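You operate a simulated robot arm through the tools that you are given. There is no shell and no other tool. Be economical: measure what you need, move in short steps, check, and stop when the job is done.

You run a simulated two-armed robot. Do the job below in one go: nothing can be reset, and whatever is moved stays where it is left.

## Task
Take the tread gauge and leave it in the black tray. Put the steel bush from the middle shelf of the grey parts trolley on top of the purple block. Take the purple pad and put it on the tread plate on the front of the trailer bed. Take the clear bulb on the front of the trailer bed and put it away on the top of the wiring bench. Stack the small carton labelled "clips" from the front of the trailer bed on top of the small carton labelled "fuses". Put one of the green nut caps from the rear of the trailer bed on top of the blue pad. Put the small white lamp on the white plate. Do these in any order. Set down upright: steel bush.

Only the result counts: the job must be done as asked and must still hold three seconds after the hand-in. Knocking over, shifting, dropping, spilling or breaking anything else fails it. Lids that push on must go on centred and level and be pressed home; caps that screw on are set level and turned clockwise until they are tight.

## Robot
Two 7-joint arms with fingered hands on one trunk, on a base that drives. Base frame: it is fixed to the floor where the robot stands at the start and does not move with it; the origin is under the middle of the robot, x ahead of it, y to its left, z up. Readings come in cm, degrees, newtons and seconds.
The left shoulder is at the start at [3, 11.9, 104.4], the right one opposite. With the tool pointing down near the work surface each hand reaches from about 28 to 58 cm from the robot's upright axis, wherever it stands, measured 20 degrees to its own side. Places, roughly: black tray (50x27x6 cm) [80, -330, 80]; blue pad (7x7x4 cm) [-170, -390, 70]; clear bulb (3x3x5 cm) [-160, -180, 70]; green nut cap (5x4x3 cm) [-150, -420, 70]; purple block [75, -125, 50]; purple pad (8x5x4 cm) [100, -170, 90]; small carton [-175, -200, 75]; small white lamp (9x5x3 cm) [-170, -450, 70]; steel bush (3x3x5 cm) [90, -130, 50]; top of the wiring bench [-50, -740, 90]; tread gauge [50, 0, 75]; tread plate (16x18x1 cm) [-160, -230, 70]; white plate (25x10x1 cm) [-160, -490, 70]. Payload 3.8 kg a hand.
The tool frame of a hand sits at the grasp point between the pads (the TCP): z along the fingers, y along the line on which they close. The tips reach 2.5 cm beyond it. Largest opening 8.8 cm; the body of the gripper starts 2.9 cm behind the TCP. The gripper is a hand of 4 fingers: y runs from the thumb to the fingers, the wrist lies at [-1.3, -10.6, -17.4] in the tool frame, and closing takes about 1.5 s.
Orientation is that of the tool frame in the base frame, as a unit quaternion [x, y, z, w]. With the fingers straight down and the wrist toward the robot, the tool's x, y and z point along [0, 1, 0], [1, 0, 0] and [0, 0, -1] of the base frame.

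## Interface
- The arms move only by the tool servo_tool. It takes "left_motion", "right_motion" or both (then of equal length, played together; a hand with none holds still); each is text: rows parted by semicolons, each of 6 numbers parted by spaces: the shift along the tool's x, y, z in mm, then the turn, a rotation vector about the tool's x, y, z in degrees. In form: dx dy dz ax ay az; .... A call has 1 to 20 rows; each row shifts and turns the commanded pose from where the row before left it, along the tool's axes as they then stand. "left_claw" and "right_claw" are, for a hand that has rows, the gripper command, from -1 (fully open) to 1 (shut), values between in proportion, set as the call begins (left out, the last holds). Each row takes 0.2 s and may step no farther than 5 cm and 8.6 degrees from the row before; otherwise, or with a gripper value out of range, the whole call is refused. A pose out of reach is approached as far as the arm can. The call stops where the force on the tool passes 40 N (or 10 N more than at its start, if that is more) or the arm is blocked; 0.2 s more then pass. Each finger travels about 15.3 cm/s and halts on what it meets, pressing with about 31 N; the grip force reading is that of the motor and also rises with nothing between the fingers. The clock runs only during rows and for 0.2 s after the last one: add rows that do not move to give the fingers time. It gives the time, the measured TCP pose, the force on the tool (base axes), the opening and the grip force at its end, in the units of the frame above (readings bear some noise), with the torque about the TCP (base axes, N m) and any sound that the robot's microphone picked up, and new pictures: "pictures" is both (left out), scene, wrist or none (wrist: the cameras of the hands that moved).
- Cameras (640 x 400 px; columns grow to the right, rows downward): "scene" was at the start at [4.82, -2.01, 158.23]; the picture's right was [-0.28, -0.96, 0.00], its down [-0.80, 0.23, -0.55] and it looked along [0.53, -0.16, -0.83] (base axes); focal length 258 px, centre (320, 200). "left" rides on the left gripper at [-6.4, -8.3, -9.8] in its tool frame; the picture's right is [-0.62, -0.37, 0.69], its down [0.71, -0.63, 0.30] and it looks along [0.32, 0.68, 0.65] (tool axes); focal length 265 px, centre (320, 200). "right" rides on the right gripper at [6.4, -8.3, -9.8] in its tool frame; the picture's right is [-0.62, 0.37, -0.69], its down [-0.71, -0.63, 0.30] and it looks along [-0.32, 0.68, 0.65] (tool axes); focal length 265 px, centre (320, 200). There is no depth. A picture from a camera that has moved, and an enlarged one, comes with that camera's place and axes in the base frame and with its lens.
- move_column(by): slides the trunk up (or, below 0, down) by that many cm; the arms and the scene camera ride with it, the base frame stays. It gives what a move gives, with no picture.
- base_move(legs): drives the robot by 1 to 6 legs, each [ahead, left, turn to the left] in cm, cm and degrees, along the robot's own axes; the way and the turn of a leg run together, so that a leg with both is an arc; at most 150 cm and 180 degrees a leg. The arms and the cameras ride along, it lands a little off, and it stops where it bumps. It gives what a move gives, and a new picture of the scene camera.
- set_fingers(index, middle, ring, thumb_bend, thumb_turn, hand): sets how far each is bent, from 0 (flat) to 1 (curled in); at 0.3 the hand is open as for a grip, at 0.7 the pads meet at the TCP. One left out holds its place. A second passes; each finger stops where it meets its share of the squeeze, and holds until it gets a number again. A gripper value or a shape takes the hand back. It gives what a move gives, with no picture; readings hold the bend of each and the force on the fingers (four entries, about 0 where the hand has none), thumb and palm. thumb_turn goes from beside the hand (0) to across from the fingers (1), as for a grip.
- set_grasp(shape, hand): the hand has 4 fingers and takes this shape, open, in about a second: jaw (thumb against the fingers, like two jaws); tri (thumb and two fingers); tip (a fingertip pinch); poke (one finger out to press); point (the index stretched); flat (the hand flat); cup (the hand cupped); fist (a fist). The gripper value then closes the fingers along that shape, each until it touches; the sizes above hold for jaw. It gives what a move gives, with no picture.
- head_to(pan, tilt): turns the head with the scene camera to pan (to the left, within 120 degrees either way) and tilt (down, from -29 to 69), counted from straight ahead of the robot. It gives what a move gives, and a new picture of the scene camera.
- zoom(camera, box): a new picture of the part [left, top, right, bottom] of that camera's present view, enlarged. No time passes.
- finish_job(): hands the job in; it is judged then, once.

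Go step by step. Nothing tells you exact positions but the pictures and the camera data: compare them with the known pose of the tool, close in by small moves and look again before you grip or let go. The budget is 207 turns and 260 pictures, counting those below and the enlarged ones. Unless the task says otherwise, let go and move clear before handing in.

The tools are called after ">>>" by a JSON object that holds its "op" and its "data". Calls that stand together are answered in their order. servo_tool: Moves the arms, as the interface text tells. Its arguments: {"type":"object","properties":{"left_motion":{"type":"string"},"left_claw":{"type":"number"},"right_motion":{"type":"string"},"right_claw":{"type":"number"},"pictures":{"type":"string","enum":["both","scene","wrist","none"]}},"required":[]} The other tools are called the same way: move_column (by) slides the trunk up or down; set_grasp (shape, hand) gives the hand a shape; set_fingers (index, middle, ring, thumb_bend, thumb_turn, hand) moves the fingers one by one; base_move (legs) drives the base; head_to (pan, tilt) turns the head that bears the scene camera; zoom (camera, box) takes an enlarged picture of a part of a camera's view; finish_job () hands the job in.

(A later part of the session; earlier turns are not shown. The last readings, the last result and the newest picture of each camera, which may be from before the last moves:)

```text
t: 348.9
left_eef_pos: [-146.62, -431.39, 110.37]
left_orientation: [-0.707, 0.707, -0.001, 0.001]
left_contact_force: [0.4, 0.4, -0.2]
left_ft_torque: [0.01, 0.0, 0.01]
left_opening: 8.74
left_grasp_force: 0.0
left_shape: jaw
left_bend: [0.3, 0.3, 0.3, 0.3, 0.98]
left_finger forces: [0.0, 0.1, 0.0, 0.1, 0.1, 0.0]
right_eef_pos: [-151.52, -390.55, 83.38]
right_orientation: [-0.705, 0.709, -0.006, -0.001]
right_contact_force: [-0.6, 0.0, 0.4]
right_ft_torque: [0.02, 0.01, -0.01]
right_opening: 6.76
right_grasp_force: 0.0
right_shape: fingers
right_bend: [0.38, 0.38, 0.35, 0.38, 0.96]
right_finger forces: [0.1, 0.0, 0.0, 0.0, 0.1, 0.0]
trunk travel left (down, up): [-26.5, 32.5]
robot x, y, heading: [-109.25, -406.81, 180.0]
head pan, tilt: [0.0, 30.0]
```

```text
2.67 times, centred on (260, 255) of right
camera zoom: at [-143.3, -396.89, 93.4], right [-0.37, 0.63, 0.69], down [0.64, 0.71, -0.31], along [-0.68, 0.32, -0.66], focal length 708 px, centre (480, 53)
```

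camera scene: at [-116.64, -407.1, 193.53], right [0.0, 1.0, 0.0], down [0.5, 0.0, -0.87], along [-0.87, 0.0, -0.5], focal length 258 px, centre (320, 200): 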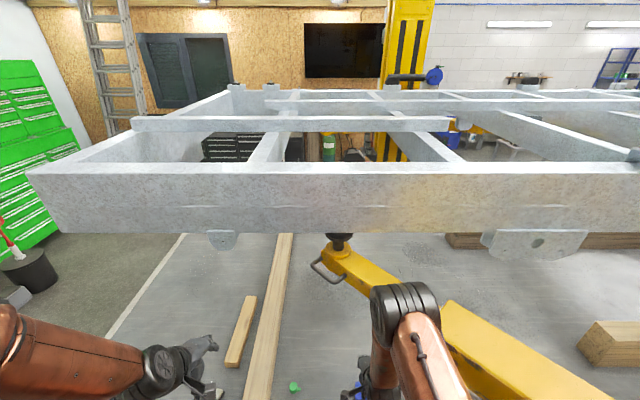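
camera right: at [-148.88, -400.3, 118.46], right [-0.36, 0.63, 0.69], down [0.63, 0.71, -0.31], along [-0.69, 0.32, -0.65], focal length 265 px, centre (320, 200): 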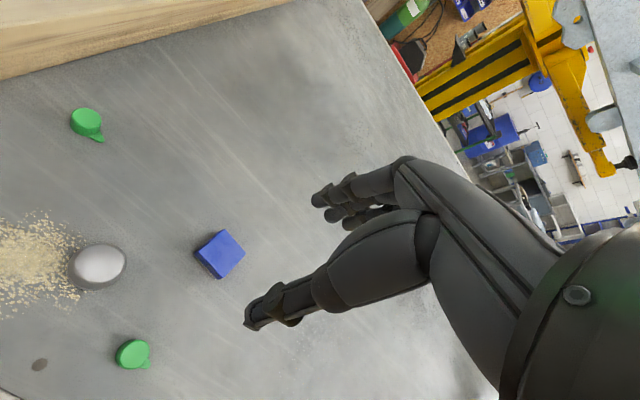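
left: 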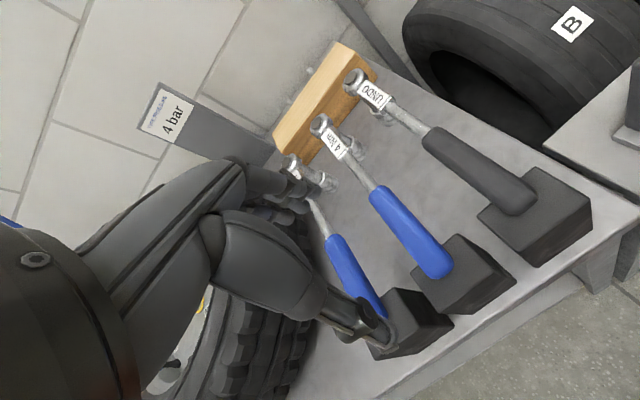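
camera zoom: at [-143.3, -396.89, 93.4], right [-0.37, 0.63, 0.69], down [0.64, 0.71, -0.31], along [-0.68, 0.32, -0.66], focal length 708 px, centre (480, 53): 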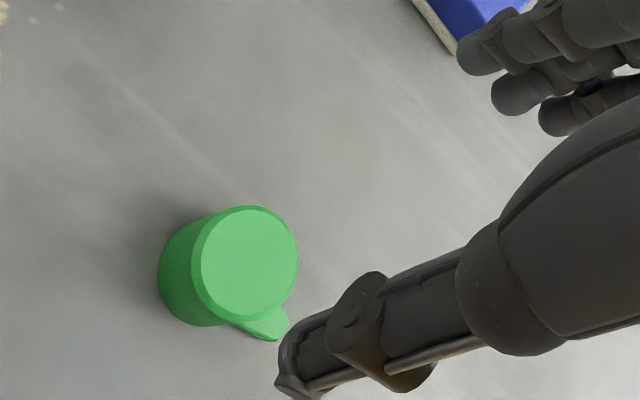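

>>> {"op": "servo_tool", "data": {"right_motion": "0 -8 0 0 0 0; 0 0 0 0 0 0", "pictures": "none"}}

>>> {"op": "set_fingers", "data": {"hand": "right", "index": 0.45, "middle": 0.45, "ring": 0.35, "thumb_bend": 0.45, "thumb_turn": 0.97}}

>>> {"op": "move_column", "data": {"by": -8.4}}

>>> {"op": "set_fingers", "data": {"hand": "right", "index": 0.58, "middle": 0.58, "thumb_bend": 0.58}}

>>> {"op": "zoom", "data": {"camera": "right", "box": [200, 150, 400, 275]}}

```text
t: 349.5
left_eef_pos: [-146.6, -431.43, 110.46]
left_orientation: [-0.707, 0.707, -0.001, 0.003]
left_contact_force: [0.1, -0.9, 0.6]
left_ft_torque: [0.02, -0.03, 0.01]
left_opening: 8.78
left_grasp_force: 0.1
left_shape: jaw
left_bend: [0.3, 0.3, 0.3, 0.3, 0.98]
left_finger forces: [0.0, 0.1, 0.0, 0.0, 0.0, 0.0]
right_eef_pos: [-150.72, -390.44, 83.4]
right_orientation: [-0.705, 0.709, -0.005, -0.001]
right_contact_force: [-1.0, -0.5, -0.2]
right_ft_torque: [0.01, -0.01, -0.01]
right_opening: 6.78
right_grasp_force: 0.1
right_shape: fingers
right_bend: [0.38, 0.38, 0.35, 0.38, 0.96]
right_finger forces: [0.1, 0.0, 0.0, 0.0, 0.0, 0.0]
trunk travel left (down, up): [-26.5, 32.5]
robot x, y, heading: [-110.17, -407.42, 180.0]
head pan, tilt: [0.0, 30.0]
```

```text
t: 350.5
left_eef_pos: [-146.58, -431.42, 110.41]
left_orientation: [0.707, -0.707, 0.0, -0.002]
left_contact_force: [-0.1, -0.7, 0.3]
left_ft_torque: [0.03, 0.02, 0.01]
left_opening: 8.77
left_grasp_force: 0.1
left_shape: jaw
left_bend: [0.3, 0.3, 0.3, 0.3, 0.98]
left_finger forces: [0.0, 0.0, 0.0, 0.0, 0.0, 0.0]
right_eef_pos: [-150.8, -390.56, 83.47]
right_orientation: [-0.705, 0.709, -0.006, 0.0]
right_contact_force: [-0.3, 0.5, -0.5]
right_ft_torque: [0.02, 0.01, 0.02]
right_opening: 5.33
right_grasp_force: 0.0
right_shape: fingers
right_bend: [0.45, 0.45, 0.35, 0.45, 0.96]
right_finger forces: [0.0, 0.0, 0.0, 0.0, 0.0, 0.0]
trunk travel left (down, up): [-26.5, 32.5]
robot x, y, heading: [-109.54, -407.22, 179.6]
head pan, tilt: [0.0, 30.0]
```

```text
t: 351.7
left_eef_pos: [-146.57, -431.5, 102.04]
left_orientation: [0.707, -0.707, 0.0, -0.002]
left_contact_force: [-0.2, 0.0, 0.0]
left_ft_torque: [-0.01, 0.0, -0.04]
left_opening: 8.74
left_grasp_force: 0.0
left_shape: jaw
left_bend: [0.3, 0.3, 0.3, 0.3, 0.98]
left_finger forces: [0.1, 0.1, 0.0, 0.0, 0.0, 0.1]
right_eef_pos: [-150.72, -390.38, 75.02]
right_orientation: [-0.705, 0.709, -0.005, 0.0]
right_contact_force: [0.0, 0.6, 0.3]
right_ft_torque: [-0.02, 0.0, 0.0]
right_opening: 5.34
right_grasp_force: 0.2
right_shape: fingers
right_bend: [0.45, 0.45, 0.35, 0.45, 0.96]
right_finger forces: [0.0, 0.1, 0.0, 0.1, 0.1, 0.0]
trunk travel left (down, up): [-18.1, 40.9]
robot x, y, heading: [-109.6, -406.87, 179.8]
head pan, tilt: [0.0, 30.0]
```

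```text
t: 352.7
left_eef_pos: [-146.5, -431.5, 102.02]
left_orientation: [-0.707, 0.707, 0.0, 0.002]
left_contact_force: [0.9, -0.1, 0.2]
left_ft_torque: [0.0, -0.02, 0.01]
left_opening: 8.77
left_grasp_force: 0.1
left_shape: jaw
left_bend: [0.3, 0.3, 0.3, 0.3, 0.98]
left_finger forces: [0.0, 0.0, 0.1, 0.0, 0.1, 0.0]
right_eef_pos: [-150.66, -390.44, 75.0]
right_orientation: [-0.705, 0.709, -0.006, -0.001]
right_contact_force: [0.0, 0.0, -1.1]
right_ft_torque: [0.04, 0.02, -0.01]
right_opening: 2.73
right_grasp_force: 0.4
right_shape: fingers
right_bend: [0.57, 0.56, 0.35, 0.56, 0.98]
right_finger forces: [0.0, 0.4, 0.1, 0.0, 0.4, 0.0]
trunk travel left (down, up): [-18.1, 40.9]
robot x, y, heading: [-109.44, -407.08, 179.9]
head pan, tilt: [0.0, 30.0]
```

```text
3.20 times, centred on (300, 212) of right
camera zoom: at [-142.51, -396.9, 85.0], right [-0.37, 0.63, 0.69], down [0.64, 0.71, -0.31], along [-0.68, 0.32, -0.66], focal length 849 px, centre (384, 160)
```

zoom: 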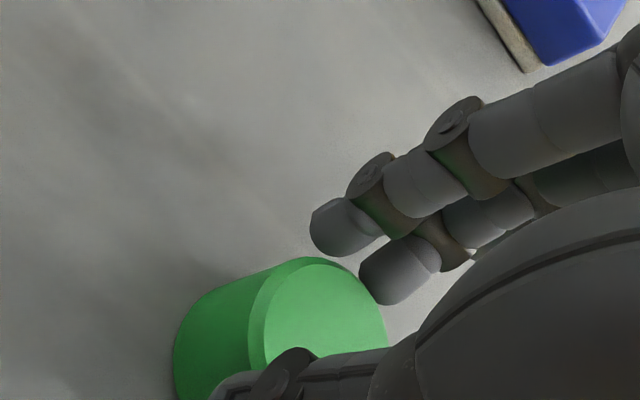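

Contact has begun. Squeezing and lifting.

>>> {"op": "set_fingers", "data": {"hand": "right", "index": 0.66, "middle": 0.65, "thumb_bend": 0.64}}

>>> {"op": "move_column", "data": {"by": 3}}

>>> {"op": "zoom", "data": {"camera": "right", "box": [200, 150, 400, 275]}}

```text
t: 353.7
left_eef_pos: [-146.6, -431.43, 101.99]
left_orientation: [0.708, -0.707, 0.001, -0.002]
left_contact_force: [-0.3, 0.4, 0.2]
left_ft_torque: [-0.01, 0.01, -0.01]
left_opening: 8.78
left_grasp_force: 0.1
left_shape: jaw
left_bend: [0.3, 0.3, 0.3, 0.3, 0.98]
left_finger forces: [0.1, 0.0, 0.0, 0.1, 0.0, 0.0]
right_eef_pos: [-150.78, -390.46, 74.96]
right_orientation: [-0.705, 0.709, -0.006, 0.0]
right_contact_force: [-0.6, -0.6, 1.7]
right_ft_torque: [-0.03, 0.02, 0.0]
right_opening: 2.24
right_grasp_force: 5.9
right_shape: fingers
right_bend: [0.61, 0.6, 0.35, 0.57, 0.98]
right_finger forces: [2.6, 3.9, 0.0, 0.0, 5.8, 0.1]
trunk travel left (down, up): [-18.1, 40.9]
robot x, y, heading: [-109.09, -407.11, 179.8]
head pan, tilt: [0.0, 30.0]
```

```text
t: 354.4
left_eef_pos: [-146.64, -431.49, 104.99]
left_orientation: [0.707, -0.707, 0.0, -0.001]
left_contact_force: [0.7, -0.8, -0.3]
left_ft_torque: [-0.03, -0.02, -0.01]
left_opening: 8.78
left_grasp_force: 0.1
left_shape: jaw
left_bend: [0.3, 0.3, 0.3, 0.3, 0.98]
left_finger forces: [0.0, 0.1, 0.0, 0.1, 0.1, 0.1]
right_eef_pos: [-150.65, -390.58, 77.97]
right_orientation: [-0.705, 0.709, -0.005, 0.0]
right_contact_force: [0.2, 0.1, 0.1]
right_ft_torque: [0.0, 0.01, 0.0]
right_opening: 0.96
right_grasp_force: 0.0
right_shape: fingers
right_bend: [0.66, 0.65, 0.35, 0.64, 0.99]
right_finger forces: [0.0, 0.1, 0.1, 0.0, 0.0, 0.0]
trunk travel left (down, up): [-21.1, 37.9]
robot x, y, heading: [-109.53, -407.24, 179.9]
head pan, tilt: [0.0, 30.0]
```

```text
3.20 times, centred on (300, 212) of right
camera zoom: at [-142.52, -396.9, 87.99], right [-0.37, 0.63, 0.68], down [0.64, 0.71, -0.31], along [-0.68, 0.32, -0.66], focal length 849 px, centre (384, 160)
```

zoom: 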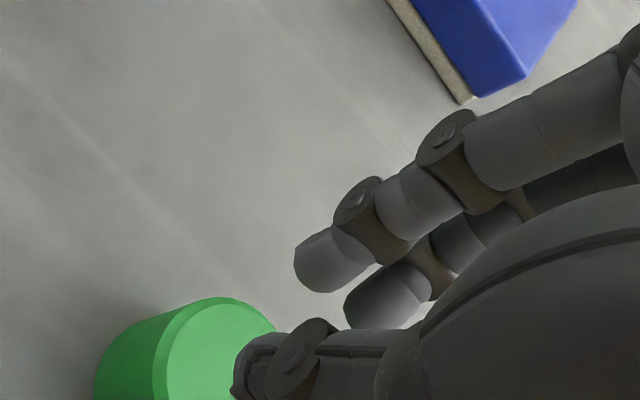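

It slipped off the top edge; I'll go about 8 mm lower and grip again.

>>> {"op": "set_fingers", "data": {"hand": "right", "index": 0.45, "middle": 0.45, "thumb_bend": 0.45}}

>>> {"op": "move_column", "data": {"by": -3.8}}

>>> {"op": "set_fingers", "data": {"hand": "right", "index": 0.66, "middle": 0.66, "thumb_bend": 0.65}}

>>> {"op": "zoom", "data": {"camera": "right", "box": [200, 150, 400, 275]}}

```text
t: 355.4
left_eef_pos: [-146.59, -431.48, 105.04]
left_orientation: [0.707, -0.707, 0.0, -0.002]
left_contact_force: [-0.1, -0.5, 0.1]
left_ft_torque: [-0.05, -0.02, -0.04]
left_opening: 8.78
left_grasp_force: 0.1
left_shape: jaw
left_bend: [0.3, 0.3, 0.3, 0.3, 0.98]
left_finger forces: [0.0, 0.0, 0.0, 0.1, 0.0, 0.1]
right_eef_pos: [-150.7, -390.45, 77.97]
right_orientation: [-0.705, 0.709, -0.005, -0.001]
right_contact_force: [-0.3, 0.2, -0.3]
right_ft_torque: [0.03, -0.02, -0.01]
right_opening: 5.26
right_grasp_force: 0.0
right_shape: fingers
right_bend: [0.45, 0.45, 0.35, 0.45, 0.97]
right_finger forces: [0.0, 0.0, 0.1, 0.0, 0.0, 0.0]
trunk travel left (down, up): [-21.1, 37.9]
robot x, y, heading: [-109.37, -406.9, 179.8]
head pan, tilt: [0.0, 30.0]
```

```text
t: 356.2
left_eef_pos: [-146.46, -431.43, 101.22]
left_orientation: [0.708, -0.707, 0.0, -0.002]
left_contact_force: [0.4, 0.5, 0.4]
left_ft_torque: [0.03, 0.03, 0.02]
left_opening: 8.74
left_grasp_force: 0.0
left_shape: jaw
left_bend: [0.3, 0.3, 0.3, 0.3, 0.98]
left_finger forces: [0.0, 0.0, 0.1, 0.0, 0.1, 0.0]
right_eef_pos: [-150.71, -390.59, 74.23]
right_orientation: [-0.705, 0.709, -0.006, 0.0]
right_contact_force: [-0.5, 0.2, -0.1]
right_ft_torque: [0.04, 0.02, 0.01]
right_opening: 5.22
right_grasp_force: 0.0
right_shape: fingers
right_bend: [0.45, 0.45, 0.35, 0.45, 0.97]
right_finger forces: [0.0, 0.0, 0.0, 0.0, 0.1, 0.0]
trunk travel left (down, up): [-17.3, 41.7]
robot x, y, heading: [-109.77, -407.04, 179.7]
head pan, tilt: [0.0, 30.0]
```

```text
t: 357.2
left_eef_pos: [-146.62, -431.4, 101.21]
left_orientation: [-0.707, 0.707, 0.0, 0.001]
left_contact_force: [0.1, 0.0, -0.1]
left_ft_torque: [-0.04, -0.01, -0.01]
left_opening: 8.79
left_grasp_force: 0.0
left_shape: jaw
left_bend: [0.3, 0.3, 0.3, 0.3, 0.98]
left_finger forces: [0.0, 0.0, 0.0, 0.1, 0.0, 0.1]
right_eef_pos: [-150.65, -390.44, 74.16]
right_orientation: [-0.705, 0.709, -0.006, -0.001]
right_contact_force: [-0.1, 0.7, 0.5]
right_ft_torque: [0.01, -0.02, 0.01]
right_opening: 2.18
right_grasp_force: 6.5
right_shape: fingers
right_bend: [0.62, 0.61, 0.35, 0.58, 0.98]
right_finger forces: [2.4, 4.1, 0.1, 0.0, 6.1, 0.0]
trunk travel left (down, up): [-17.3, 41.7]
robot x, y, heading: [-109.86, -407.0, 179.9]
head pan, tilt: [0.0, 30.0]
```

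```text
3.20 times, centred on (300, 212) of right
camera zoom: at [-142.51, -396.9, 84.2], right [-0.37, 0.63, 0.69], down [0.64, 0.71, -0.31], along [-0.68, 0.32, -0.66], focal length 849 px, centre (384, 160)
```

zoom: 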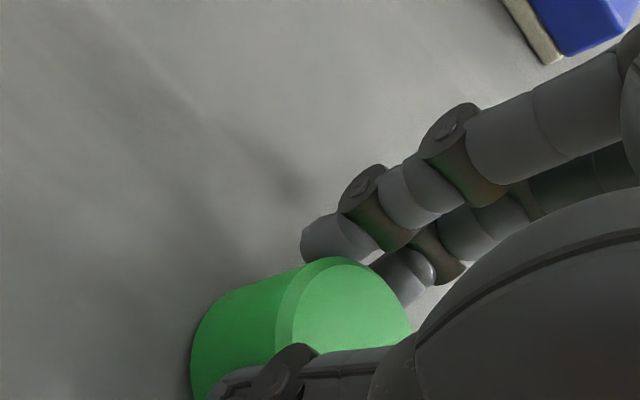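

Better hold. Lifting.

>>> {"op": "move_column", "data": {"by": 1.5}}

>>> {"op": "move_column", "data": {"by": 6.5}}

>>> {"op": "zoom", "data": {"camera": "right", "box": [160, 150, 400, 300]}}

```text
t: 357.9
left_eef_pos: [-146.63, -431.47, 102.65]
left_orientation: [0.707, -0.707, 0.001, -0.002]
left_contact_force: [0.7, 0.0, 0.9]
left_ft_torque: [0.03, -0.01, 0.02]
left_opening: 8.78
left_grasp_force: 0.0
left_shape: jaw
left_bend: [0.3, 0.3, 0.3, 0.3, 0.98]
left_finger forces: [0.0, 0.0, 0.1, 0.0, 0.0, 0.0]
right_eef_pos: [-150.74, -390.48, 75.67]
right_orientation: [-0.706, 0.708, -0.006, -0.001]
right_contact_force: [-0.8, -0.5, -1.4]
right_ft_torque: [0.02, -0.02, 0.01]
right_opening: 2.15
right_grasp_force: 6.2
right_shape: fingers
right_bend: [0.62, 0.61, 0.35, 0.58, 0.98]
right_finger forces: [2.4, 4.1, 0.0, 0.1, 6.1, 0.1]
trunk travel left (down, up): [-18.8, 40.2]
robot x, y, heading: [-109.79, -407.39, 180.1]
head pan, tilt: [0.0, 30.0]
```

```text
t: 358.9
left_eef_pos: [-146.63, -431.48, 109.29]
left_orientation: [0.707, -0.707, 0.001, -0.002]
left_contact_force: [-0.3, -0.1, -0.7]
left_ft_torque: [0.02, 0.0, 0.03]
left_opening: 8.78
left_grasp_force: 0.0
left_shape: jaw
left_bend: [0.3, 0.3, 0.3, 0.3, 0.98]
left_finger forces: [0.0, 0.0, 0.0, 0.1, 0.0, 0.0]
right_eef_pos: [-150.62, -390.41, 82.11]
right_orientation: [-0.705, 0.709, -0.006, 0.0]
right_contact_force: [1.1, 0.0, 0.5]
right_ft_torque: [-0.01, -0.02, -0.02]
right_opening: 2.15
right_grasp_force: 6.0
right_shape: fingers
right_bend: [0.62, 0.61, 0.35, 0.58, 0.98]
right_finger forces: [2.5, 4.1, 0.0, 0.1, 6.1, 0.0]
trunk travel left (down, up): [-25.3, 33.7]
robot x, y, heading: [-109.82, -407.25, 180.0]
head pan, tilt: [0.0, 30.0]
```

```text
2.67 times, centred on (280, 225) of right
camera zoom: at [-142.52, -396.9, 92.18], right [-0.37, 0.63, 0.68], down [0.64, 0.71, -0.31], along [-0.68, 0.32, -0.66], focal length 708 px, centre (427, 133)
```

zoom: 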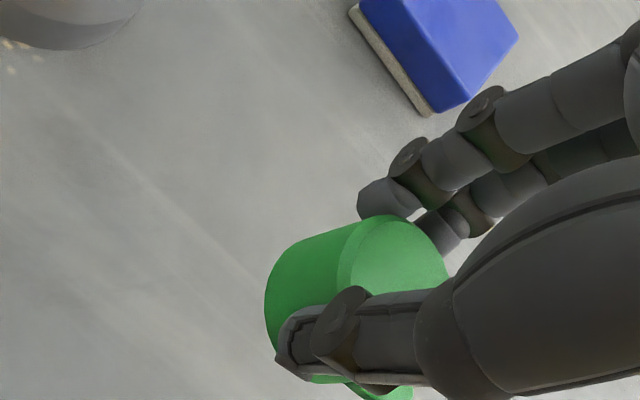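

The cap is lifted. Driving 4 cm ahead and extending over the blue pad.

>>> {"op": "base_move", "data": {"legs": [[4, 0, 0]]}}

>>> {"op": "servo_tool", "data": {"right_motion": "-1 35 0 0 0 0; -1 35 0 0 0 0; -1 35 0 0 0 0; -1 34 0 0 0 0; 0 0 0 0 0 0; 0 0 0 0 0 0", "pictures": "wrist"}}

```text
t: 359.8
left_eef_pos: [-150.72, -431.41, 109.19]
left_orientation: [0.707, -0.707, 0.002, -0.003]
left_contact_force: [0.3, 0.6, -0.3]
left_ft_torque: [-0.01, 0.0, 0.03]
left_opening: 8.77
left_grasp_force: 0.0
left_shape: jaw
left_bend: [0.3, 0.3, 0.3, 0.3, 0.98]
left_finger forces: [0.0, 0.0, 0.1, 0.1, 0.0, 0.0]
right_eef_pos: [-154.8, -390.52, 82.22]
right_orientation: [-0.704, 0.71, -0.006, 0.0]
right_contact_force: [0.2, 0.3, 0.4]
right_ft_torque: [0.03, -0.01, -0.01]
right_opening: 2.15
right_grasp_force: 6.1
right_shape: fingers
right_bend: [0.62, 0.61, 0.35, 0.58, 0.98]
right_finger forces: [2.4, 4.0, 0.0, 0.1, 6.2, 0.1]
trunk travel left (down, up): [-25.3, 33.7]
robot x, y, heading: [-113.59, -407.25, 179.6]
head pan, tilt: [0.0, 30.0]
camera scene: at [-121.12, -407.07, 167.31], right [0.0, 1.0, 0.0], down [0.5, 0.0, -0.86], along [-0.86, 0.0, -0.5], focal length 258 px, centre (320, 200)
```

scene: 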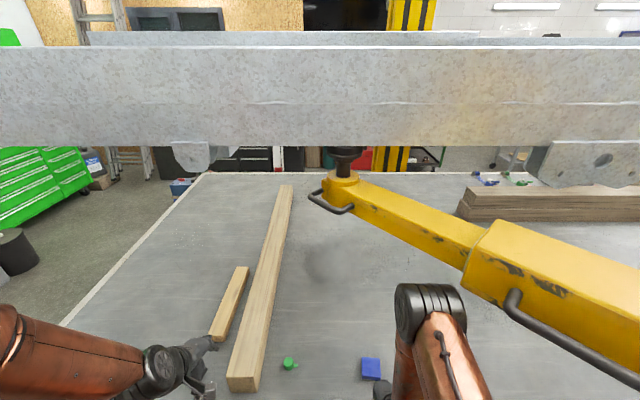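

```text
t: 361.2
left_eef_pos: [-150.5, -431.34, 109.33]
left_orientation: [0.708, -0.706, 0.001, -0.001]
left_contact_force: [0.0, 0.1, -0.7]
left_ft_torque: [-0.05, 0.02, -0.01]
left_opening: 8.79
left_grasp_force: 0.1
left_shape: jaw
left_bend: [0.3, 0.3, 0.3, 0.3, 0.98]
left_finger forces: [0.0, 0.0, 0.0, 0.0, 0.0, 0.1]
right_eef_pos: [-168.56, -389.76, 82.06]
right_orientation: [-0.705, 0.71, -0.006, 0.0]
right_contact_force: [-0.2, 0.0, -0.3]
right_ft_torque: [0.02, 0.02, -0.03]
right_opening: 2.14
right_grasp_force: 6.3
right_shape: fingers
right_bend: [0.62, 0.61, 0.35, 0.58, 0.98]
right_finger forces: [2.5, 4.1, 0.0, 0.0, 6.0, 0.0]
trunk travel left (down, up): [-25.3, 33.7]
robot x, y, heading: [-113.83, -407.14, 180.0]
head pan, tilt: [0.0, 30.0]
camera right: at [-160.33, -396.27, 92.08], right [-0.37, 0.63, 0.68], down [0.64, 0.71, -0.31], along [-0.68, 0.32, -0.66], focal length 265 px, centre (320, 200)
```

right: 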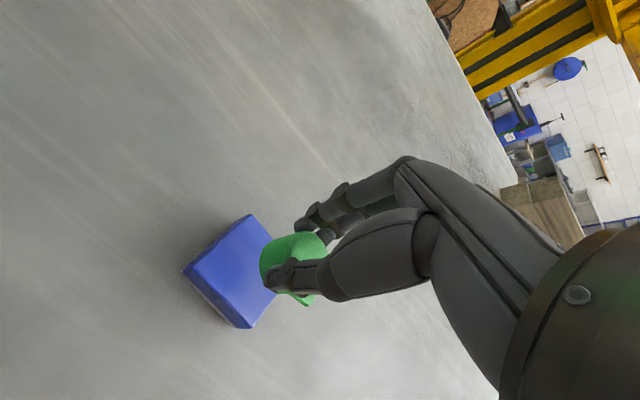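

>>> {"op": "servo_tool", "data": {"right_motion": "4 -7 0 0 0 0; 0 0 0 0 0 0", "pictures": "none"}}

>>> {"op": "move_column", "data": {"by": -3}}

>>> {"op": "zoom", "data": {"camera": "right", "box": [160, 150, 400, 300]}}

```text
t: 361.8
left_eef_pos: [-150.6, -431.4, 109.15]
left_orientation: [-0.706, 0.708, 0.0, 0.002]
left_contact_force: [-0.1, 0.5, -0.1]
left_ft_torque: [0.01, 0.0, 0.0]
left_opening: 8.78
left_grasp_force: 0.0
left_shape: jaw
left_bend: [0.3, 0.3, 0.3, 0.3, 0.98]
left_finger forces: [0.0, 0.0, 0.0, 0.0, 0.0, 0.0]
right_eef_pos: [-167.87, -390.35, 82.06]
right_orientation: [-0.705, 0.709, -0.005, -0.001]
right_contact_force: [-0.1, -0.2, -0.2]
right_ft_torque: [0.0, 0.0, 0.02]
right_opening: 2.16
right_grasp_force: 5.8
right_shape: fingers
right_bend: [0.62, 0.61, 0.35, 0.58, 0.98]
right_finger forces: [2.3, 4.2, 0.0, 0.0, 6.0, 0.0]
trunk travel left (down, up): [-25.3, 33.7]
robot x, y, heading: [-113.98, -406.88, 179.7]
head pan, tilt: [0.0, 30.0]
```

```text
t: 362.6
left_eef_pos: [-150.47, -431.45, 106.35]
left_orientation: [0.707, -0.707, 0.0, -0.002]
left_contact_force: [-0.4, -0.5, 0.7]
left_ft_torque: [0.01, 0.0, -0.01]
left_opening: 8.78
left_grasp_force: 0.1
left_shape: jaw
left_bend: [0.3, 0.3, 0.3, 0.3, 0.98]
left_finger forces: [0.0, 0.1, 0.0, 0.0, 0.1, 0.0]
right_eef_pos: [-167.83, -390.2, 79.06]
right_orientation: [-0.704, 0.71, -0.006, 0.0]
right_contact_force: [-0.7, -0.8, -0.2]
right_ft_torque: [-0.01, 0.01, -0.03]
right_opening: 2.17
right_grasp_force: 6.7
right_shape: fingers
right_bend: [0.62, 0.61, 0.35, 0.58, 0.98]
right_finger forces: [2.4, 4.1, 0.0, 0.1, 6.0, 0.0]
trunk travel left (down, up): [-22.3, 36.7]
robot x, y, heading: [-113.75, -407.36, 179.9]
head pan, tilt: [0.0, 30.0]
```

```text
2.67 times, centred on (280, 225) of right
camera zoom: at [-159.65, -396.76, 89.11], right [-0.37, 0.63, 0.68], down [0.64, 0.71, -0.31], along [-0.68, 0.32, -0.66], focal length 708 px, centre (427, 133)
```

zoom: 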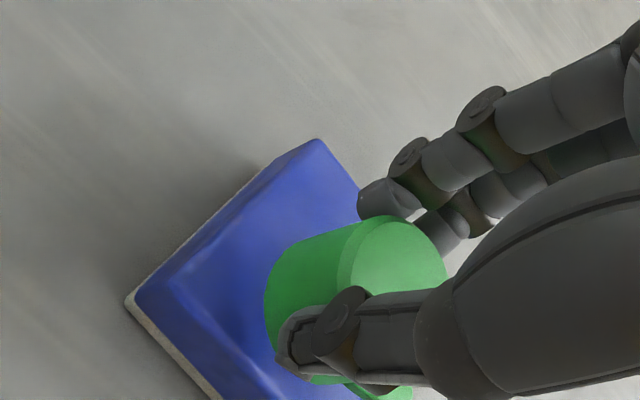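

>>> {"op": "move_column", "data": {"by": -0.8}}

>>> {"op": "move_column", "data": {"by": -0.4}}

>>> {"op": "move_column", "data": {"by": -0.4}}

```text
t: 363.1
left_eef_pos: [-150.49, -431.41, 105.53]
left_orientation: [-0.707, 0.707, -0.001, 0.002]
left_contact_force: [-0.2, -1.3, 0.2]
left_ft_torque: [0.0, -0.01, -0.02]
left_opening: 8.76
left_grasp_force: 0.0
left_shape: jaw
left_bend: [0.3, 0.3, 0.3, 0.3, 0.98]
left_finger forces: [0.0, 0.1, 0.1, 0.0, 0.0, 0.0]
right_eef_pos: [-167.89, -390.35, 78.26]
right_orientation: [-0.704, 0.71, -0.006, -0.001]
right_contact_force: [0.2, 0.3, 0.1]
right_ft_torque: [0.04, 0.03, 0.02]
right_opening: 2.17
right_grasp_force: 6.4
right_shape: fingers
right_bend: [0.62, 0.61, 0.35, 0.58, 0.98]
right_finger forces: [2.4, 4.2, 0.0, 0.0, 6.0, 0.1]
trunk travel left (down, up): [-21.5, 37.5]
robot x, y, heading: [-113.68, -406.85, 179.7]
head pan, tilt: [0.0, 30.0]
```

```text
t: 363.6
left_eef_pos: [-150.56, -431.43, 105.0]
left_orientation: [0.707, -0.707, 0.0, -0.001]
left_contact_force: [-0.6, -0.6, 0.0]
left_ft_torque: [0.02, 0.01, -0.02]
left_opening: 8.77
left_grasp_force: 0.0
left_shape: jaw
left_bend: [0.3, 0.3, 0.3, 0.3, 0.98]
left_finger forces: [0.0, 0.0, 0.1, 0.0, 0.1, 0.0]
right_eef_pos: [-167.86, -390.34, 77.84]
right_orientation: [-0.705, 0.709, -0.005, -0.001]
right_contact_force: [-0.1, -0.5, -1.1]
right_ft_torque: [-0.01, -0.05, 0.0]
right_opening: 2.15
right_grasp_force: 6.2
right_shape: fingers
right_bend: [0.62, 0.61, 0.35, 0.58, 0.98]
right_finger forces: [2.5, 4.1, 0.1, 0.0, 6.0, 0.0]
trunk travel left (down, up): [-21.1, 37.9]
robot x, y, heading: [-113.65, -406.92, 179.7]
head pan, tilt: [0.0, 30.0]
```

```text
t: 364.2
left_eef_pos: [-150.51, -431.43, 104.68]
left_orientation: [-0.707, 0.707, -0.001, 0.002]
left_contact_force: [0.5, -0.5, -0.4]
left_ft_torque: [0.03, -0.02, 0.02]
left_opening: 8.77
left_grasp_force: 0.0
left_shape: jaw
left_bend: [0.3, 0.3, 0.3, 0.3, 0.98]
left_finger forces: [0.1, 0.0, 0.0, 0.0, 0.0, 0.1]
right_eef_pos: [-167.88, -390.43, 77.42]
right_orientation: [-0.704, 0.71, -0.005, -0.001]
right_contact_force: [0.0, 0.0, 0.4]
right_ft_torque: [-0.01, -0.01, 0.01]
right_opening: 2.17
right_grasp_force: 6.9
right_shape: fingers
right_bend: [0.62, 0.61, 0.35, 0.58, 0.98]
right_finger forces: [2.5, 4.0, 0.1, 0.0, 6.1, 0.0]
trunk travel left (down, up): [-20.7, 38.3]
robot x, y, heading: [-113.47, -406.84, 179.9]
head pan, tilt: [0.0, 30.0]
```

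>>> {"op": "move_column", "data": {"by": -0.4}}

>>> {"op": "move_column", "data": {"by": -0.3}}

>>> {"op": "zoom", "data": {"camera": "right", "box": [160, 150, 400, 300]}}

```text
t: 364.7
left_eef_pos: [-150.59, -431.44, 104.32]
left_orientation: [0.707, -0.707, 0.001, -0.002]
left_contact_force: [-0.7, -0.3, 0.8]
left_ft_torque: [0.02, -0.01, -0.01]
left_opening: 8.75
left_grasp_force: 0.2
left_shape: jaw
left_bend: [0.3, 0.3, 0.3, 0.3, 0.98]
left_finger forces: [0.0, 0.0, 0.0, 0.1, 0.0, 0.1]
right_eef_pos: [-167.97, -390.38, 77.26]
right_orientation: [-0.705, 0.709, -0.005, -0.001]
right_contact_force: [0.6, -1.0, 6.8]
right_ft_torque: [0.01, 0.02, -0.02]
right_opening: 2.13
right_grasp_force: 6.7
right_shape: fingers
right_bend: [0.63, 0.61, 0.35, 0.58, 0.97]
right_finger forces: [2.5, 4.6, 0.1, 0.1, 7.1, 0.0]
trunk travel left (down, up): [-20.3, 38.7]
robot x, y, heading: [-113.78, -407.32, 179.8]
head pan, tilt: [0.0, 30.0]
```

```text
t: 365.2
left_eef_pos: [-150.53, -431.34, 103.93]
left_orientation: [-0.707, 0.708, -0.001, 0.002]
left_contact_force: [0.7, 0.0, 0.5]
left_ft_torque: [-0.02, 0.02, -0.04]
left_opening: 8.77
left_grasp_force: 0.0
left_shape: jaw
left_bend: [0.3, 0.3, 0.3, 0.3, 0.98]
left_finger forces: [0.1, 0.0, 0.0, 0.1, 0.0, 0.0]
right_eef_pos: [-167.97, -390.35, 76.96]
right_orientation: [-0.705, 0.709, -0.005, -0.002]
right_contact_force: [-1.4, -1.1, 8.9]
right_ft_torque: [0.01, 0.07, 0.02]
right_opening: 2.08
right_grasp_force: 6.9
right_shape: fingers
right_bend: [0.63, 0.61, 0.35, 0.58, 0.97]
right_finger forces: [2.6, 5.2, 0.0, 0.0, 6.3, 0.0]
trunk travel left (down, up): [-20.0, 39.0]
robot x, y, heading: [-113.37, -407.25, 179.8]
head pan, tilt: [0.0, 30.0]
```

```text
2.67 times, centred on (280, 225) of right
camera zoom: at [-159.68, -396.79, 86.87], right [-0.37, 0.63, 0.69], down [0.64, 0.71, -0.31], along [-0.68, 0.32, -0.66], focal length 708 px, centre (427, 133)
```

zoom: 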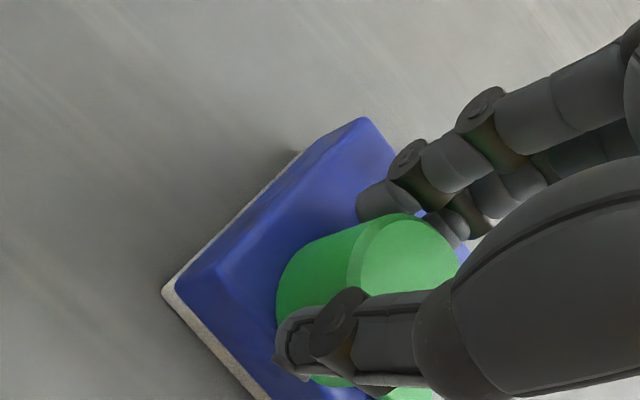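

Contact on the pad. Easing and releasing.

>>> {"op": "move_column", "data": {"by": 0.3}}

>>> {"op": "set_fingers", "data": {"hand": "right", "index": 0.54, "middle": 0.54, "thumb_bend": 0.52}}

>>> {"op": "set_fingers", "data": {"hand": "right", "index": 0.38, "middle": 0.38, "thumb_bend": 0.38}}

>>> {"op": "move_column", "data": {"by": 12}}

>>> {"op": "servo_tool", "data": {"right_motion": "0 0 0 0 0 0", "pictures": "wrist"}}

```text
t: 365.8
left_eef_pos: [-150.57, -431.31, 104.17]
left_orientation: [0.707, -0.707, 0.0, -0.002]
left_contact_force: [0.3, 0.4, -0.3]
left_ft_torque: [0.02, 0.0, 0.0]
left_opening: 8.76
left_grasp_force: 0.1
left_shape: jaw
left_bend: [0.3, 0.3, 0.3, 0.3, 0.98]
left_finger forces: [0.1, 0.0, 0.0, 0.0, 0.0, 0.0]
right_eef_pos: [-167.69, -390.38, 77.06]
right_orientation: [-0.705, 0.709, -0.005, 0.0]
right_contact_force: [-0.4, -0.7, 2.0]
right_ft_torque: [0.0, 0.03, 0.0]
right_opening: 2.07
right_grasp_force: 5.9
right_shape: fingers
right_bend: [0.63, 0.61, 0.35, 0.58, 0.97]
right_finger forces: [2.5, 4.4, 0.0, 0.0, 5.6, 0.1]
trunk travel left (down, up): [-20.3, 38.7]
robot x, y, heading: [-113.98, -406.94, 179.6]
head pan, tilt: [0.0, 30.0]
```

```text
t: 366.8
left_eef_pos: [-150.55, -431.34, 104.15]
left_orientation: [-0.707, 0.707, -0.001, 0.002]
left_contact_force: [0.0, 0.7, 0.4]
left_ft_torque: [-0.02, 0.01, 0.01]
left_opening: 8.79
left_grasp_force: 0.1
left_shape: jaw
left_bend: [0.3, 0.3, 0.3, 0.3, 0.98]
left_finger forces: [0.1, 0.0, 0.0, 0.0, 0.0, 0.1]
right_eef_pos: [-167.92, -390.28, 77.09]
right_orientation: [-0.705, 0.71, -0.006, 0.0]
right_contact_force: [0.0, -0.3, -0.6]
right_ft_torque: [0.0, 0.0, 0.0]
right_opening: 3.45
right_grasp_force: 0.0
right_shape: fingers
right_bend: [0.54, 0.54, 0.35, 0.52, 0.97]
right_finger forces: [0.1, 0.0, 0.0, 0.0, 0.0, 0.0]
trunk travel left (down, up): [-20.3, 38.7]
robot x, y, heading: [-113.64, -406.93, 179.8]
head pan, tilt: [0.0, 30.0]
```

```text
t: 367.8
left_eef_pos: [-150.54, -431.27, 104.21]
left_orientation: [-0.707, 0.707, 0.0, 0.001]
left_contact_force: [-0.3, 0.5, -0.3]
left_ft_torque: [0.02, -0.03, -0.03]
left_opening: 8.78
left_grasp_force: 0.0
left_shape: jaw
left_bend: [0.3, 0.3, 0.3, 0.3, 0.98]
left_finger forces: [0.0, 0.0, 0.1, 0.1, 0.0, 0.0]
right_eef_pos: [-167.9, -390.4, 77.14]
right_orientation: [-0.705, 0.71, -0.006, -0.001]
right_contact_force: [0.1, 0.9, 0.7]
right_ft_torque: [-0.02, 0.02, -0.03]
right_opening: 6.74
right_grasp_force: 0.1
right_shape: fingers
right_bend: [0.38, 0.38, 0.35, 0.38, 0.96]
right_finger forces: [0.1, 0.1, 0.1, 0.0, 0.0, 0.1]
trunk travel left (down, up): [-20.3, 38.7]
robot x, y, heading: [-113.58, -407.13, 179.7]
head pan, tilt: [0.0, 30.0]
```

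```text
t: 369.0
left_eef_pos: [-150.52, -431.51, 115.73]
left_orientation: [-0.706, 0.709, 0.0, 0.003]
left_contact_force: [0.3, -1.8, 0.3]
left_ft_torque: [0.01, 0.02, 0.03]
left_opening: 8.79
left_grasp_force: 0.0
left_shape: jaw
left_bend: [0.3, 0.3, 0.3, 0.3, 0.98]
left_finger forces: [0.0, 0.0, 0.0, 0.1, 0.0, 0.0]
right_eef_pos: [-160.17, -392.5, 81.15]
right_orientation: [0.716, -0.693, 0.061, -0.056]
right_contact_force: [0.7, -0.5, 1.3]
right_ft_torque: [0.03, -0.01, 0.02]
right_opening: 6.8
right_grasp_force: 0.1
right_shape: fingers
right_bend: [0.38, 0.38, 0.35, 0.38, 0.96]
right_finger forces: [0.0, 0.1, 0.0, 0.0, 0.0, 0.1]
trunk travel left (down, up): [-31.5, 27.5]
robot x, y, heading: [-113.32, -407.25, 179.5]
head pan, tilt: [0.0, 30.0]
stopped: the arm was blocked; the commanded pose is now the measured one
```

```text
t: 369.4
left_eef_pos: [-150.26, -430.97, 115.66]
left_orientation: [-0.705, 0.709, -0.001, 0.001]
left_contact_force: [0.2, 0.3, -0.5]
left_ft_torque: [0.0, 0.02, 0.02]
left_opening: 8.77
left_grasp_force: 0.1
left_shape: jaw
left_bend: [0.3, 0.3, 0.3, 0.3, 0.98]
left_finger forces: [0.0, 0.0, 0.1, 0.1, 0.1, 0.0]
right_eef_pos: [-159.99, -391.93, 80.71]
right_orientation: [0.715, -0.695, 0.062, -0.055]
right_contact_force: [0.4, -0.2, 0.3]
right_ft_torque: [-0.03, 0.01, -0.03]
right_opening: 6.76
right_grasp_force: 0.0
right_shape: fingers
right_bend: [0.38, 0.38, 0.35, 0.38, 0.96]
right_finger forces: [0.1, 0.0, 0.0, 0.0, 0.0, 0.0]
trunk travel left (down, up): [-31.5, 27.5]
robot x, y, heading: [-113.36, -407.09, 179.5]
head pan, tilt: [0.0, 30.0]
camera right: at [-153.24, -398.05, 92.01], right [-0.5, 0.61, 0.61], down [0.65, 0.73, -0.21], along [-0.57, 0.3, -0.76], focal length 265 px, centre (320, 200)
```

right: 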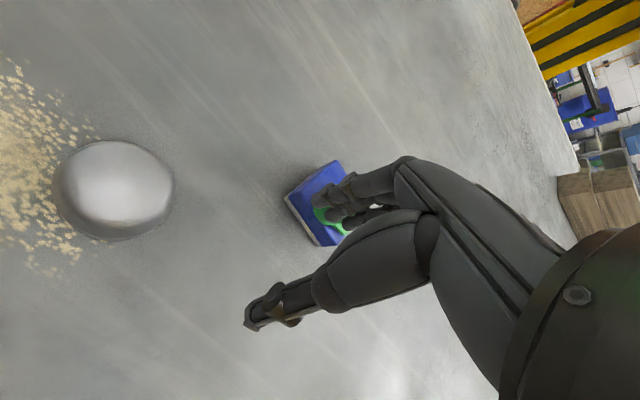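

The elbow met the lift structure above, and the hand was deflected back, though the cap still seems to be on the pad. I'll lower the trunk slightly to relieve it and back away.

>>> {"op": "move_column", "data": {"by": -0.8}}

>>> {"op": "base_move", "data": {"legs": [[-15, 0, 0]]}}

>>> {"op": "servo_tool", "data": {"right_motion": "0 0 0 0 0 0", "pictures": "wrist"}}

```text
t: 370.0
left_eef_pos: [-150.56, -431.11, 114.73]
left_orientation: [-0.706, 0.708, 0.0, 0.002]
left_contact_force: [0.0, -0.3, -0.3]
left_ft_torque: [0.0, -0.05, 0.0]
left_opening: 8.77
left_grasp_force: 0.0
left_shape: jaw
left_bend: [0.3, 0.3, 0.3, 0.3, 0.98]
left_finger forces: [0.1, 0.0, 0.0, 0.0, 0.0, 0.0]
right_eef_pos: [-160.09, -392.07, 79.82]
right_orientation: [0.715, -0.694, 0.063, -0.057]
right_contact_force: [-0.5, 0.0, -0.2]
right_ft_torque: [-0.01, 0.0, 0.01]
right_opening: 6.78
right_grasp_force: 0.1
right_shape: fingers
right_bend: [0.38, 0.38, 0.35, 0.38, 0.96]
right_finger forces: [0.0, 0.0, 0.0, 0.0, 0.1, 0.0]
trunk travel left (down, up): [-30.7, 28.3]
robot x, y, heading: [-113.56, -407.08, 179.5]
head pan, tilt: [0.0, 30.0]
```

```text
t: 371.4
left_eef_pos: [-135.43, -431.34, 114.59]
left_orientation: [-0.706, 0.709, 0.0, 0.001]
left_contact_force: [0.7, -0.3, 0.1]
left_ft_torque: [-0.02, 0.01, 0.02]
left_opening: 8.75
left_grasp_force: 0.0
left_shape: jaw
left_bend: [0.3, 0.3, 0.3, 0.3, 0.98]
left_finger forces: [0.1, 0.0, 0.0, 0.0, 0.0, 0.0]
right_eef_pos: [-144.92, -392.22, 79.87]
right_orientation: [0.715, -0.694, 0.062, -0.055]
right_contact_force: [0.8, -0.2, -0.5]
right_ft_torque: [0.03, 0.01, -0.03]
right_opening: 6.78
right_grasp_force: 0.1
right_shape: fingers
right_bend: [0.38, 0.38, 0.35, 0.38, 0.96]
right_finger forces: [0.0, 0.1, 0.1, 0.0, 0.0, 0.0]
trunk travel left (down, up): [-30.7, 28.3]
robot x, y, heading: [-98.46, -406.94, 179.8]
head pan, tilt: [0.0, 30.0]
camera scene: at [-105.46, -407.12, 172.74], right [0.01, 1.0, 0.0], down [0.5, 0.0, -0.87], along [-0.87, 0.01, -0.5], focal length 258 px, centre (320, 200)
```

scene: 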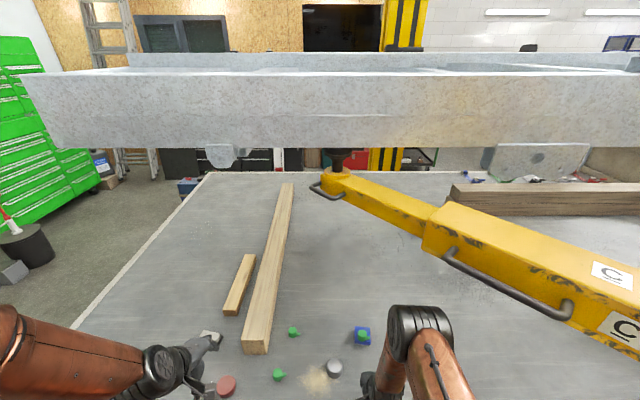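

```text
t: 371.8
left_eef_pos: [-135.49, -431.27, 114.66]
left_orientation: [-0.705, 0.709, 0.0, 0.002]
left_contact_force: [-0.5, 0.3, -0.1]
left_ft_torque: [0.01, -0.03, 0.0]
left_opening: 8.78
left_grasp_force: 0.1
left_shape: jaw
left_bend: [0.3, 0.3, 0.3, 0.3, 0.98]
left_finger forces: [0.0, 0.0, 0.0, 0.0, 0.0, 0.0]
right_eef_pos: [-145.16, -392.27, 79.78]
right_orientation: [0.715, -0.694, 0.064, -0.055]
right_contact_force: [0.3, -0.7, -0.4]
right_ft_torque: [0.01, -0.05, -0.02]
right_opening: 6.77
right_grasp_force: 0.0
right_shape: fingers
right_bend: [0.38, 0.38, 0.35, 0.38, 0.96]
right_finger forces: [0.0, 0.1, 0.0, 0.1, 0.0, 0.0]
trunk travel left (down, up): [-30.7, 28.3]
robot x, y, heading: [-98.56, -407.38, 179.4]
head pan, tilt: [0.0, 30.0]
camera right: at [-138.37, -398.4, 91.06], right [-0.5, 0.61, 0.61], down [0.65, 0.73, -0.2], along [-0.57, 0.3, -0.76], focal length 265 px, centre (320, 200)
```

right: 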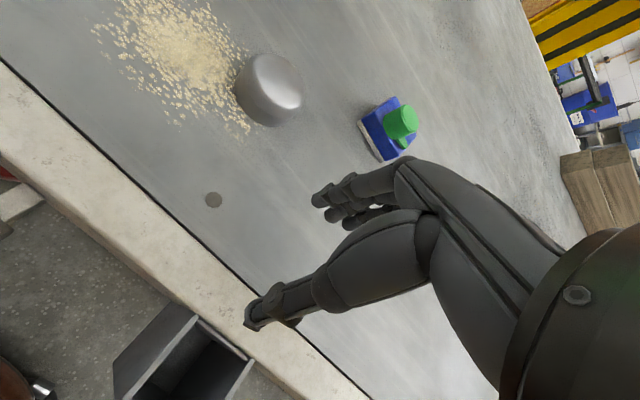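

The green cap sits on the blue pad, untouched. Next, the white lamp: I'll level the right hand, raise it, and drive left to it.

>>> {"op": "servo_tool", "data": {"right_motion": "0 0 -30 -4.75 0 0; 0 0 -30 -4.75 0 1.5; 0 0 -40 0 0 0; 0 0 -40 0 0 0; 0 0 0 0 0 0", "right_claw": -1, "pictures": "none"}}

>>> {"op": "base_move", "data": {"legs": [[0, 58, 0.3], [9, 0, 0]]}}

>>> {"op": "servo_tool", "data": {"right_motion": "0 0 0 0 0 0", "pictures": "wrist"}}

```text
t: 373.0
left_eef_pos: [-135.43, -431.23, 114.56]
left_orientation: [-0.705, 0.709, -0.001, 0.002]
left_contact_force: [-0.9, -1.4, 0.7]
left_ft_torque: [0.01, 0.01, -0.02]
left_opening: 8.76
left_grasp_force: 0.1
left_shape: jaw
left_bend: [0.3, 0.3, 0.3, 0.3, 0.98]
left_finger forces: [0.0, 0.0, 0.0, 0.0, 0.0, 0.0]
right_eef_pos: [-145.86, -392.24, 93.84]
right_orientation: [0.708, -0.706, 0.005, 0.002]
right_contact_force: [-0.6, 0.8, 0.2]
right_ft_torque: [0.03, 0.02, -0.03]
right_opening: 8.79
right_grasp_force: 0.0
right_shape: jaw
right_bend: [0.3, 0.3, 0.3, 0.3, 0.97]
right_finger forces: [0.0, 0.1, 0.0, 0.0, 0.1, 0.0]
trunk travel left (down, up): [-30.7, 28.3]
robot x, y, heading: [-98.55, -406.75, 179.5]
head pan, tilt: [0.0, 30.0]
```

```text
t: 377.0
left_eef_pos: [-144.8, -489.36, 114.63]
left_orientation: [0.708, -0.706, 0.001, -0.003]
left_contact_force: [-0.3, 0.1, 0.6]
left_ft_torque: [-0.01, -0.05, 0.03]
left_opening: 8.77
left_grasp_force: 0.0
left_shape: jaw
left_bend: [0.3, 0.3, 0.3, 0.3, 0.98]
left_finger forces: [0.0, 0.0, 0.0, 0.1, 0.0, 0.1]
right_eef_pos: [-155.38, -450.43, 93.68]
right_orientation: [0.711, -0.703, 0.005, 0.002]
right_contact_force: [-0.4, 0.3, 0.3]
right_ft_torque: [0.0, 0.0, 0.0]
right_opening: 8.77
right_grasp_force: 0.0
right_shape: jaw
right_bend: [0.3, 0.3, 0.3, 0.3, 0.97]
right_finger forces: [0.0, 0.1, 0.0, 0.0, 0.1, 0.0]
trunk travel left (down, up): [-30.7, 28.3]
robot x, y, heading: [-107.44, -464.99, 179.8]
head pan, tilt: [0.0, 30.0]
camera scene: at [-115.2, -465.05, 172.72], right [0.0, 1.0, 0.0], down [0.5, 0.0, -0.87], along [-0.87, 0.0, -0.5], focal length 258 px, centre (320, 200)
```

scene: 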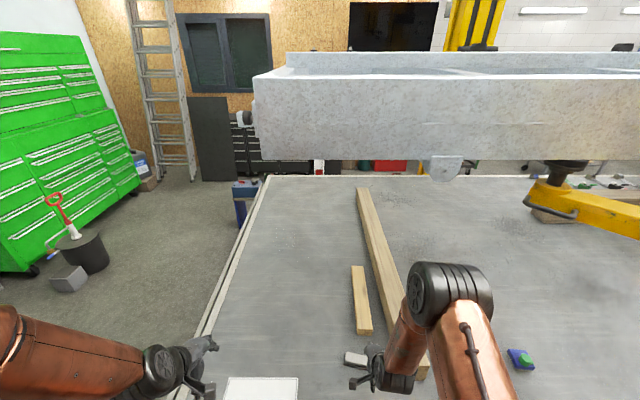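

```text
t: 377.4
left_eef_pos: [-144.57, -489.45, 114.68]
left_orientation: [0.707, -0.707, 0.0, -0.001]
left_contact_force: [0.1, 0.2, 0.7]
left_ft_torque: [0.0, 0.01, 0.0]
left_opening: 8.77
left_grasp_force: 0.0
left_shape: jaw
left_bend: [0.3, 0.3, 0.3, 0.3, 0.98]
left_finger forces: [0.1, 0.1, 0.1, 0.0, 0.0, 0.0]
right_eef_pos: [-155.3, -450.33, 93.85]
right_orientation: [0.711, -0.704, 0.004, 0.003]
right_contact_force: [0.4, -0.5, -0.4]
right_ft_torque: [-0.01, -0.02, 0.0]
right_opening: 8.77
right_grasp_force: 0.1
right_shape: jaw
right_bend: [0.3, 0.3, 0.3, 0.3, 0.97]
right_finger forces: [0.1, 0.0, 0.0, 0.1, 0.0, 0.1]
trunk travel left (down, up): [-30.7, 28.3]
robot x, y, heading: [-107.84, -465.3, 180.1]
head pan, tilt: [0.0, 30.0]
camera right: at [-146.92, -456.65, 103.86], right [-0.38, 0.62, 0.69], down [0.62, 0.72, -0.31], along [-0.69, 0.31, -0.66], focal length 265 px, centre (320, 200)
```

right: 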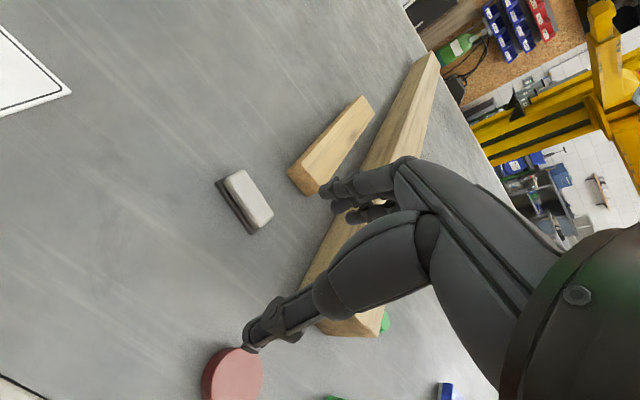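

>>> {"op": "zoom", "data": {"camera": "right", "box": [190, 150, 310, 225]}}

```text
5.33 times, centred on (250, 188) of right
camera zoom: at [-146.92, -456.65, 103.86], right [-0.38, 0.62, 0.69], down [0.62, 0.72, -0.31], along [-0.69, 0.31, -0.66], focal length 1416 px, centre (693, 267)
```

zoom: 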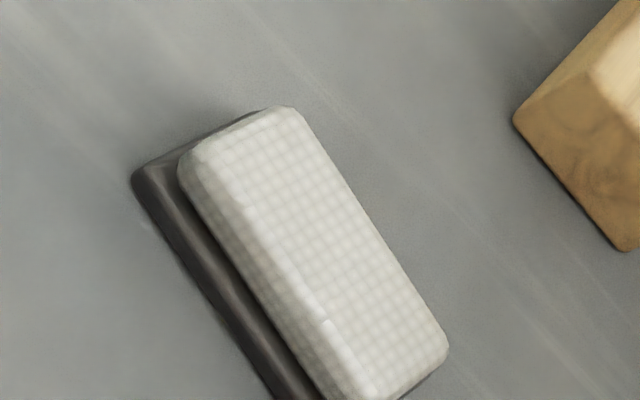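

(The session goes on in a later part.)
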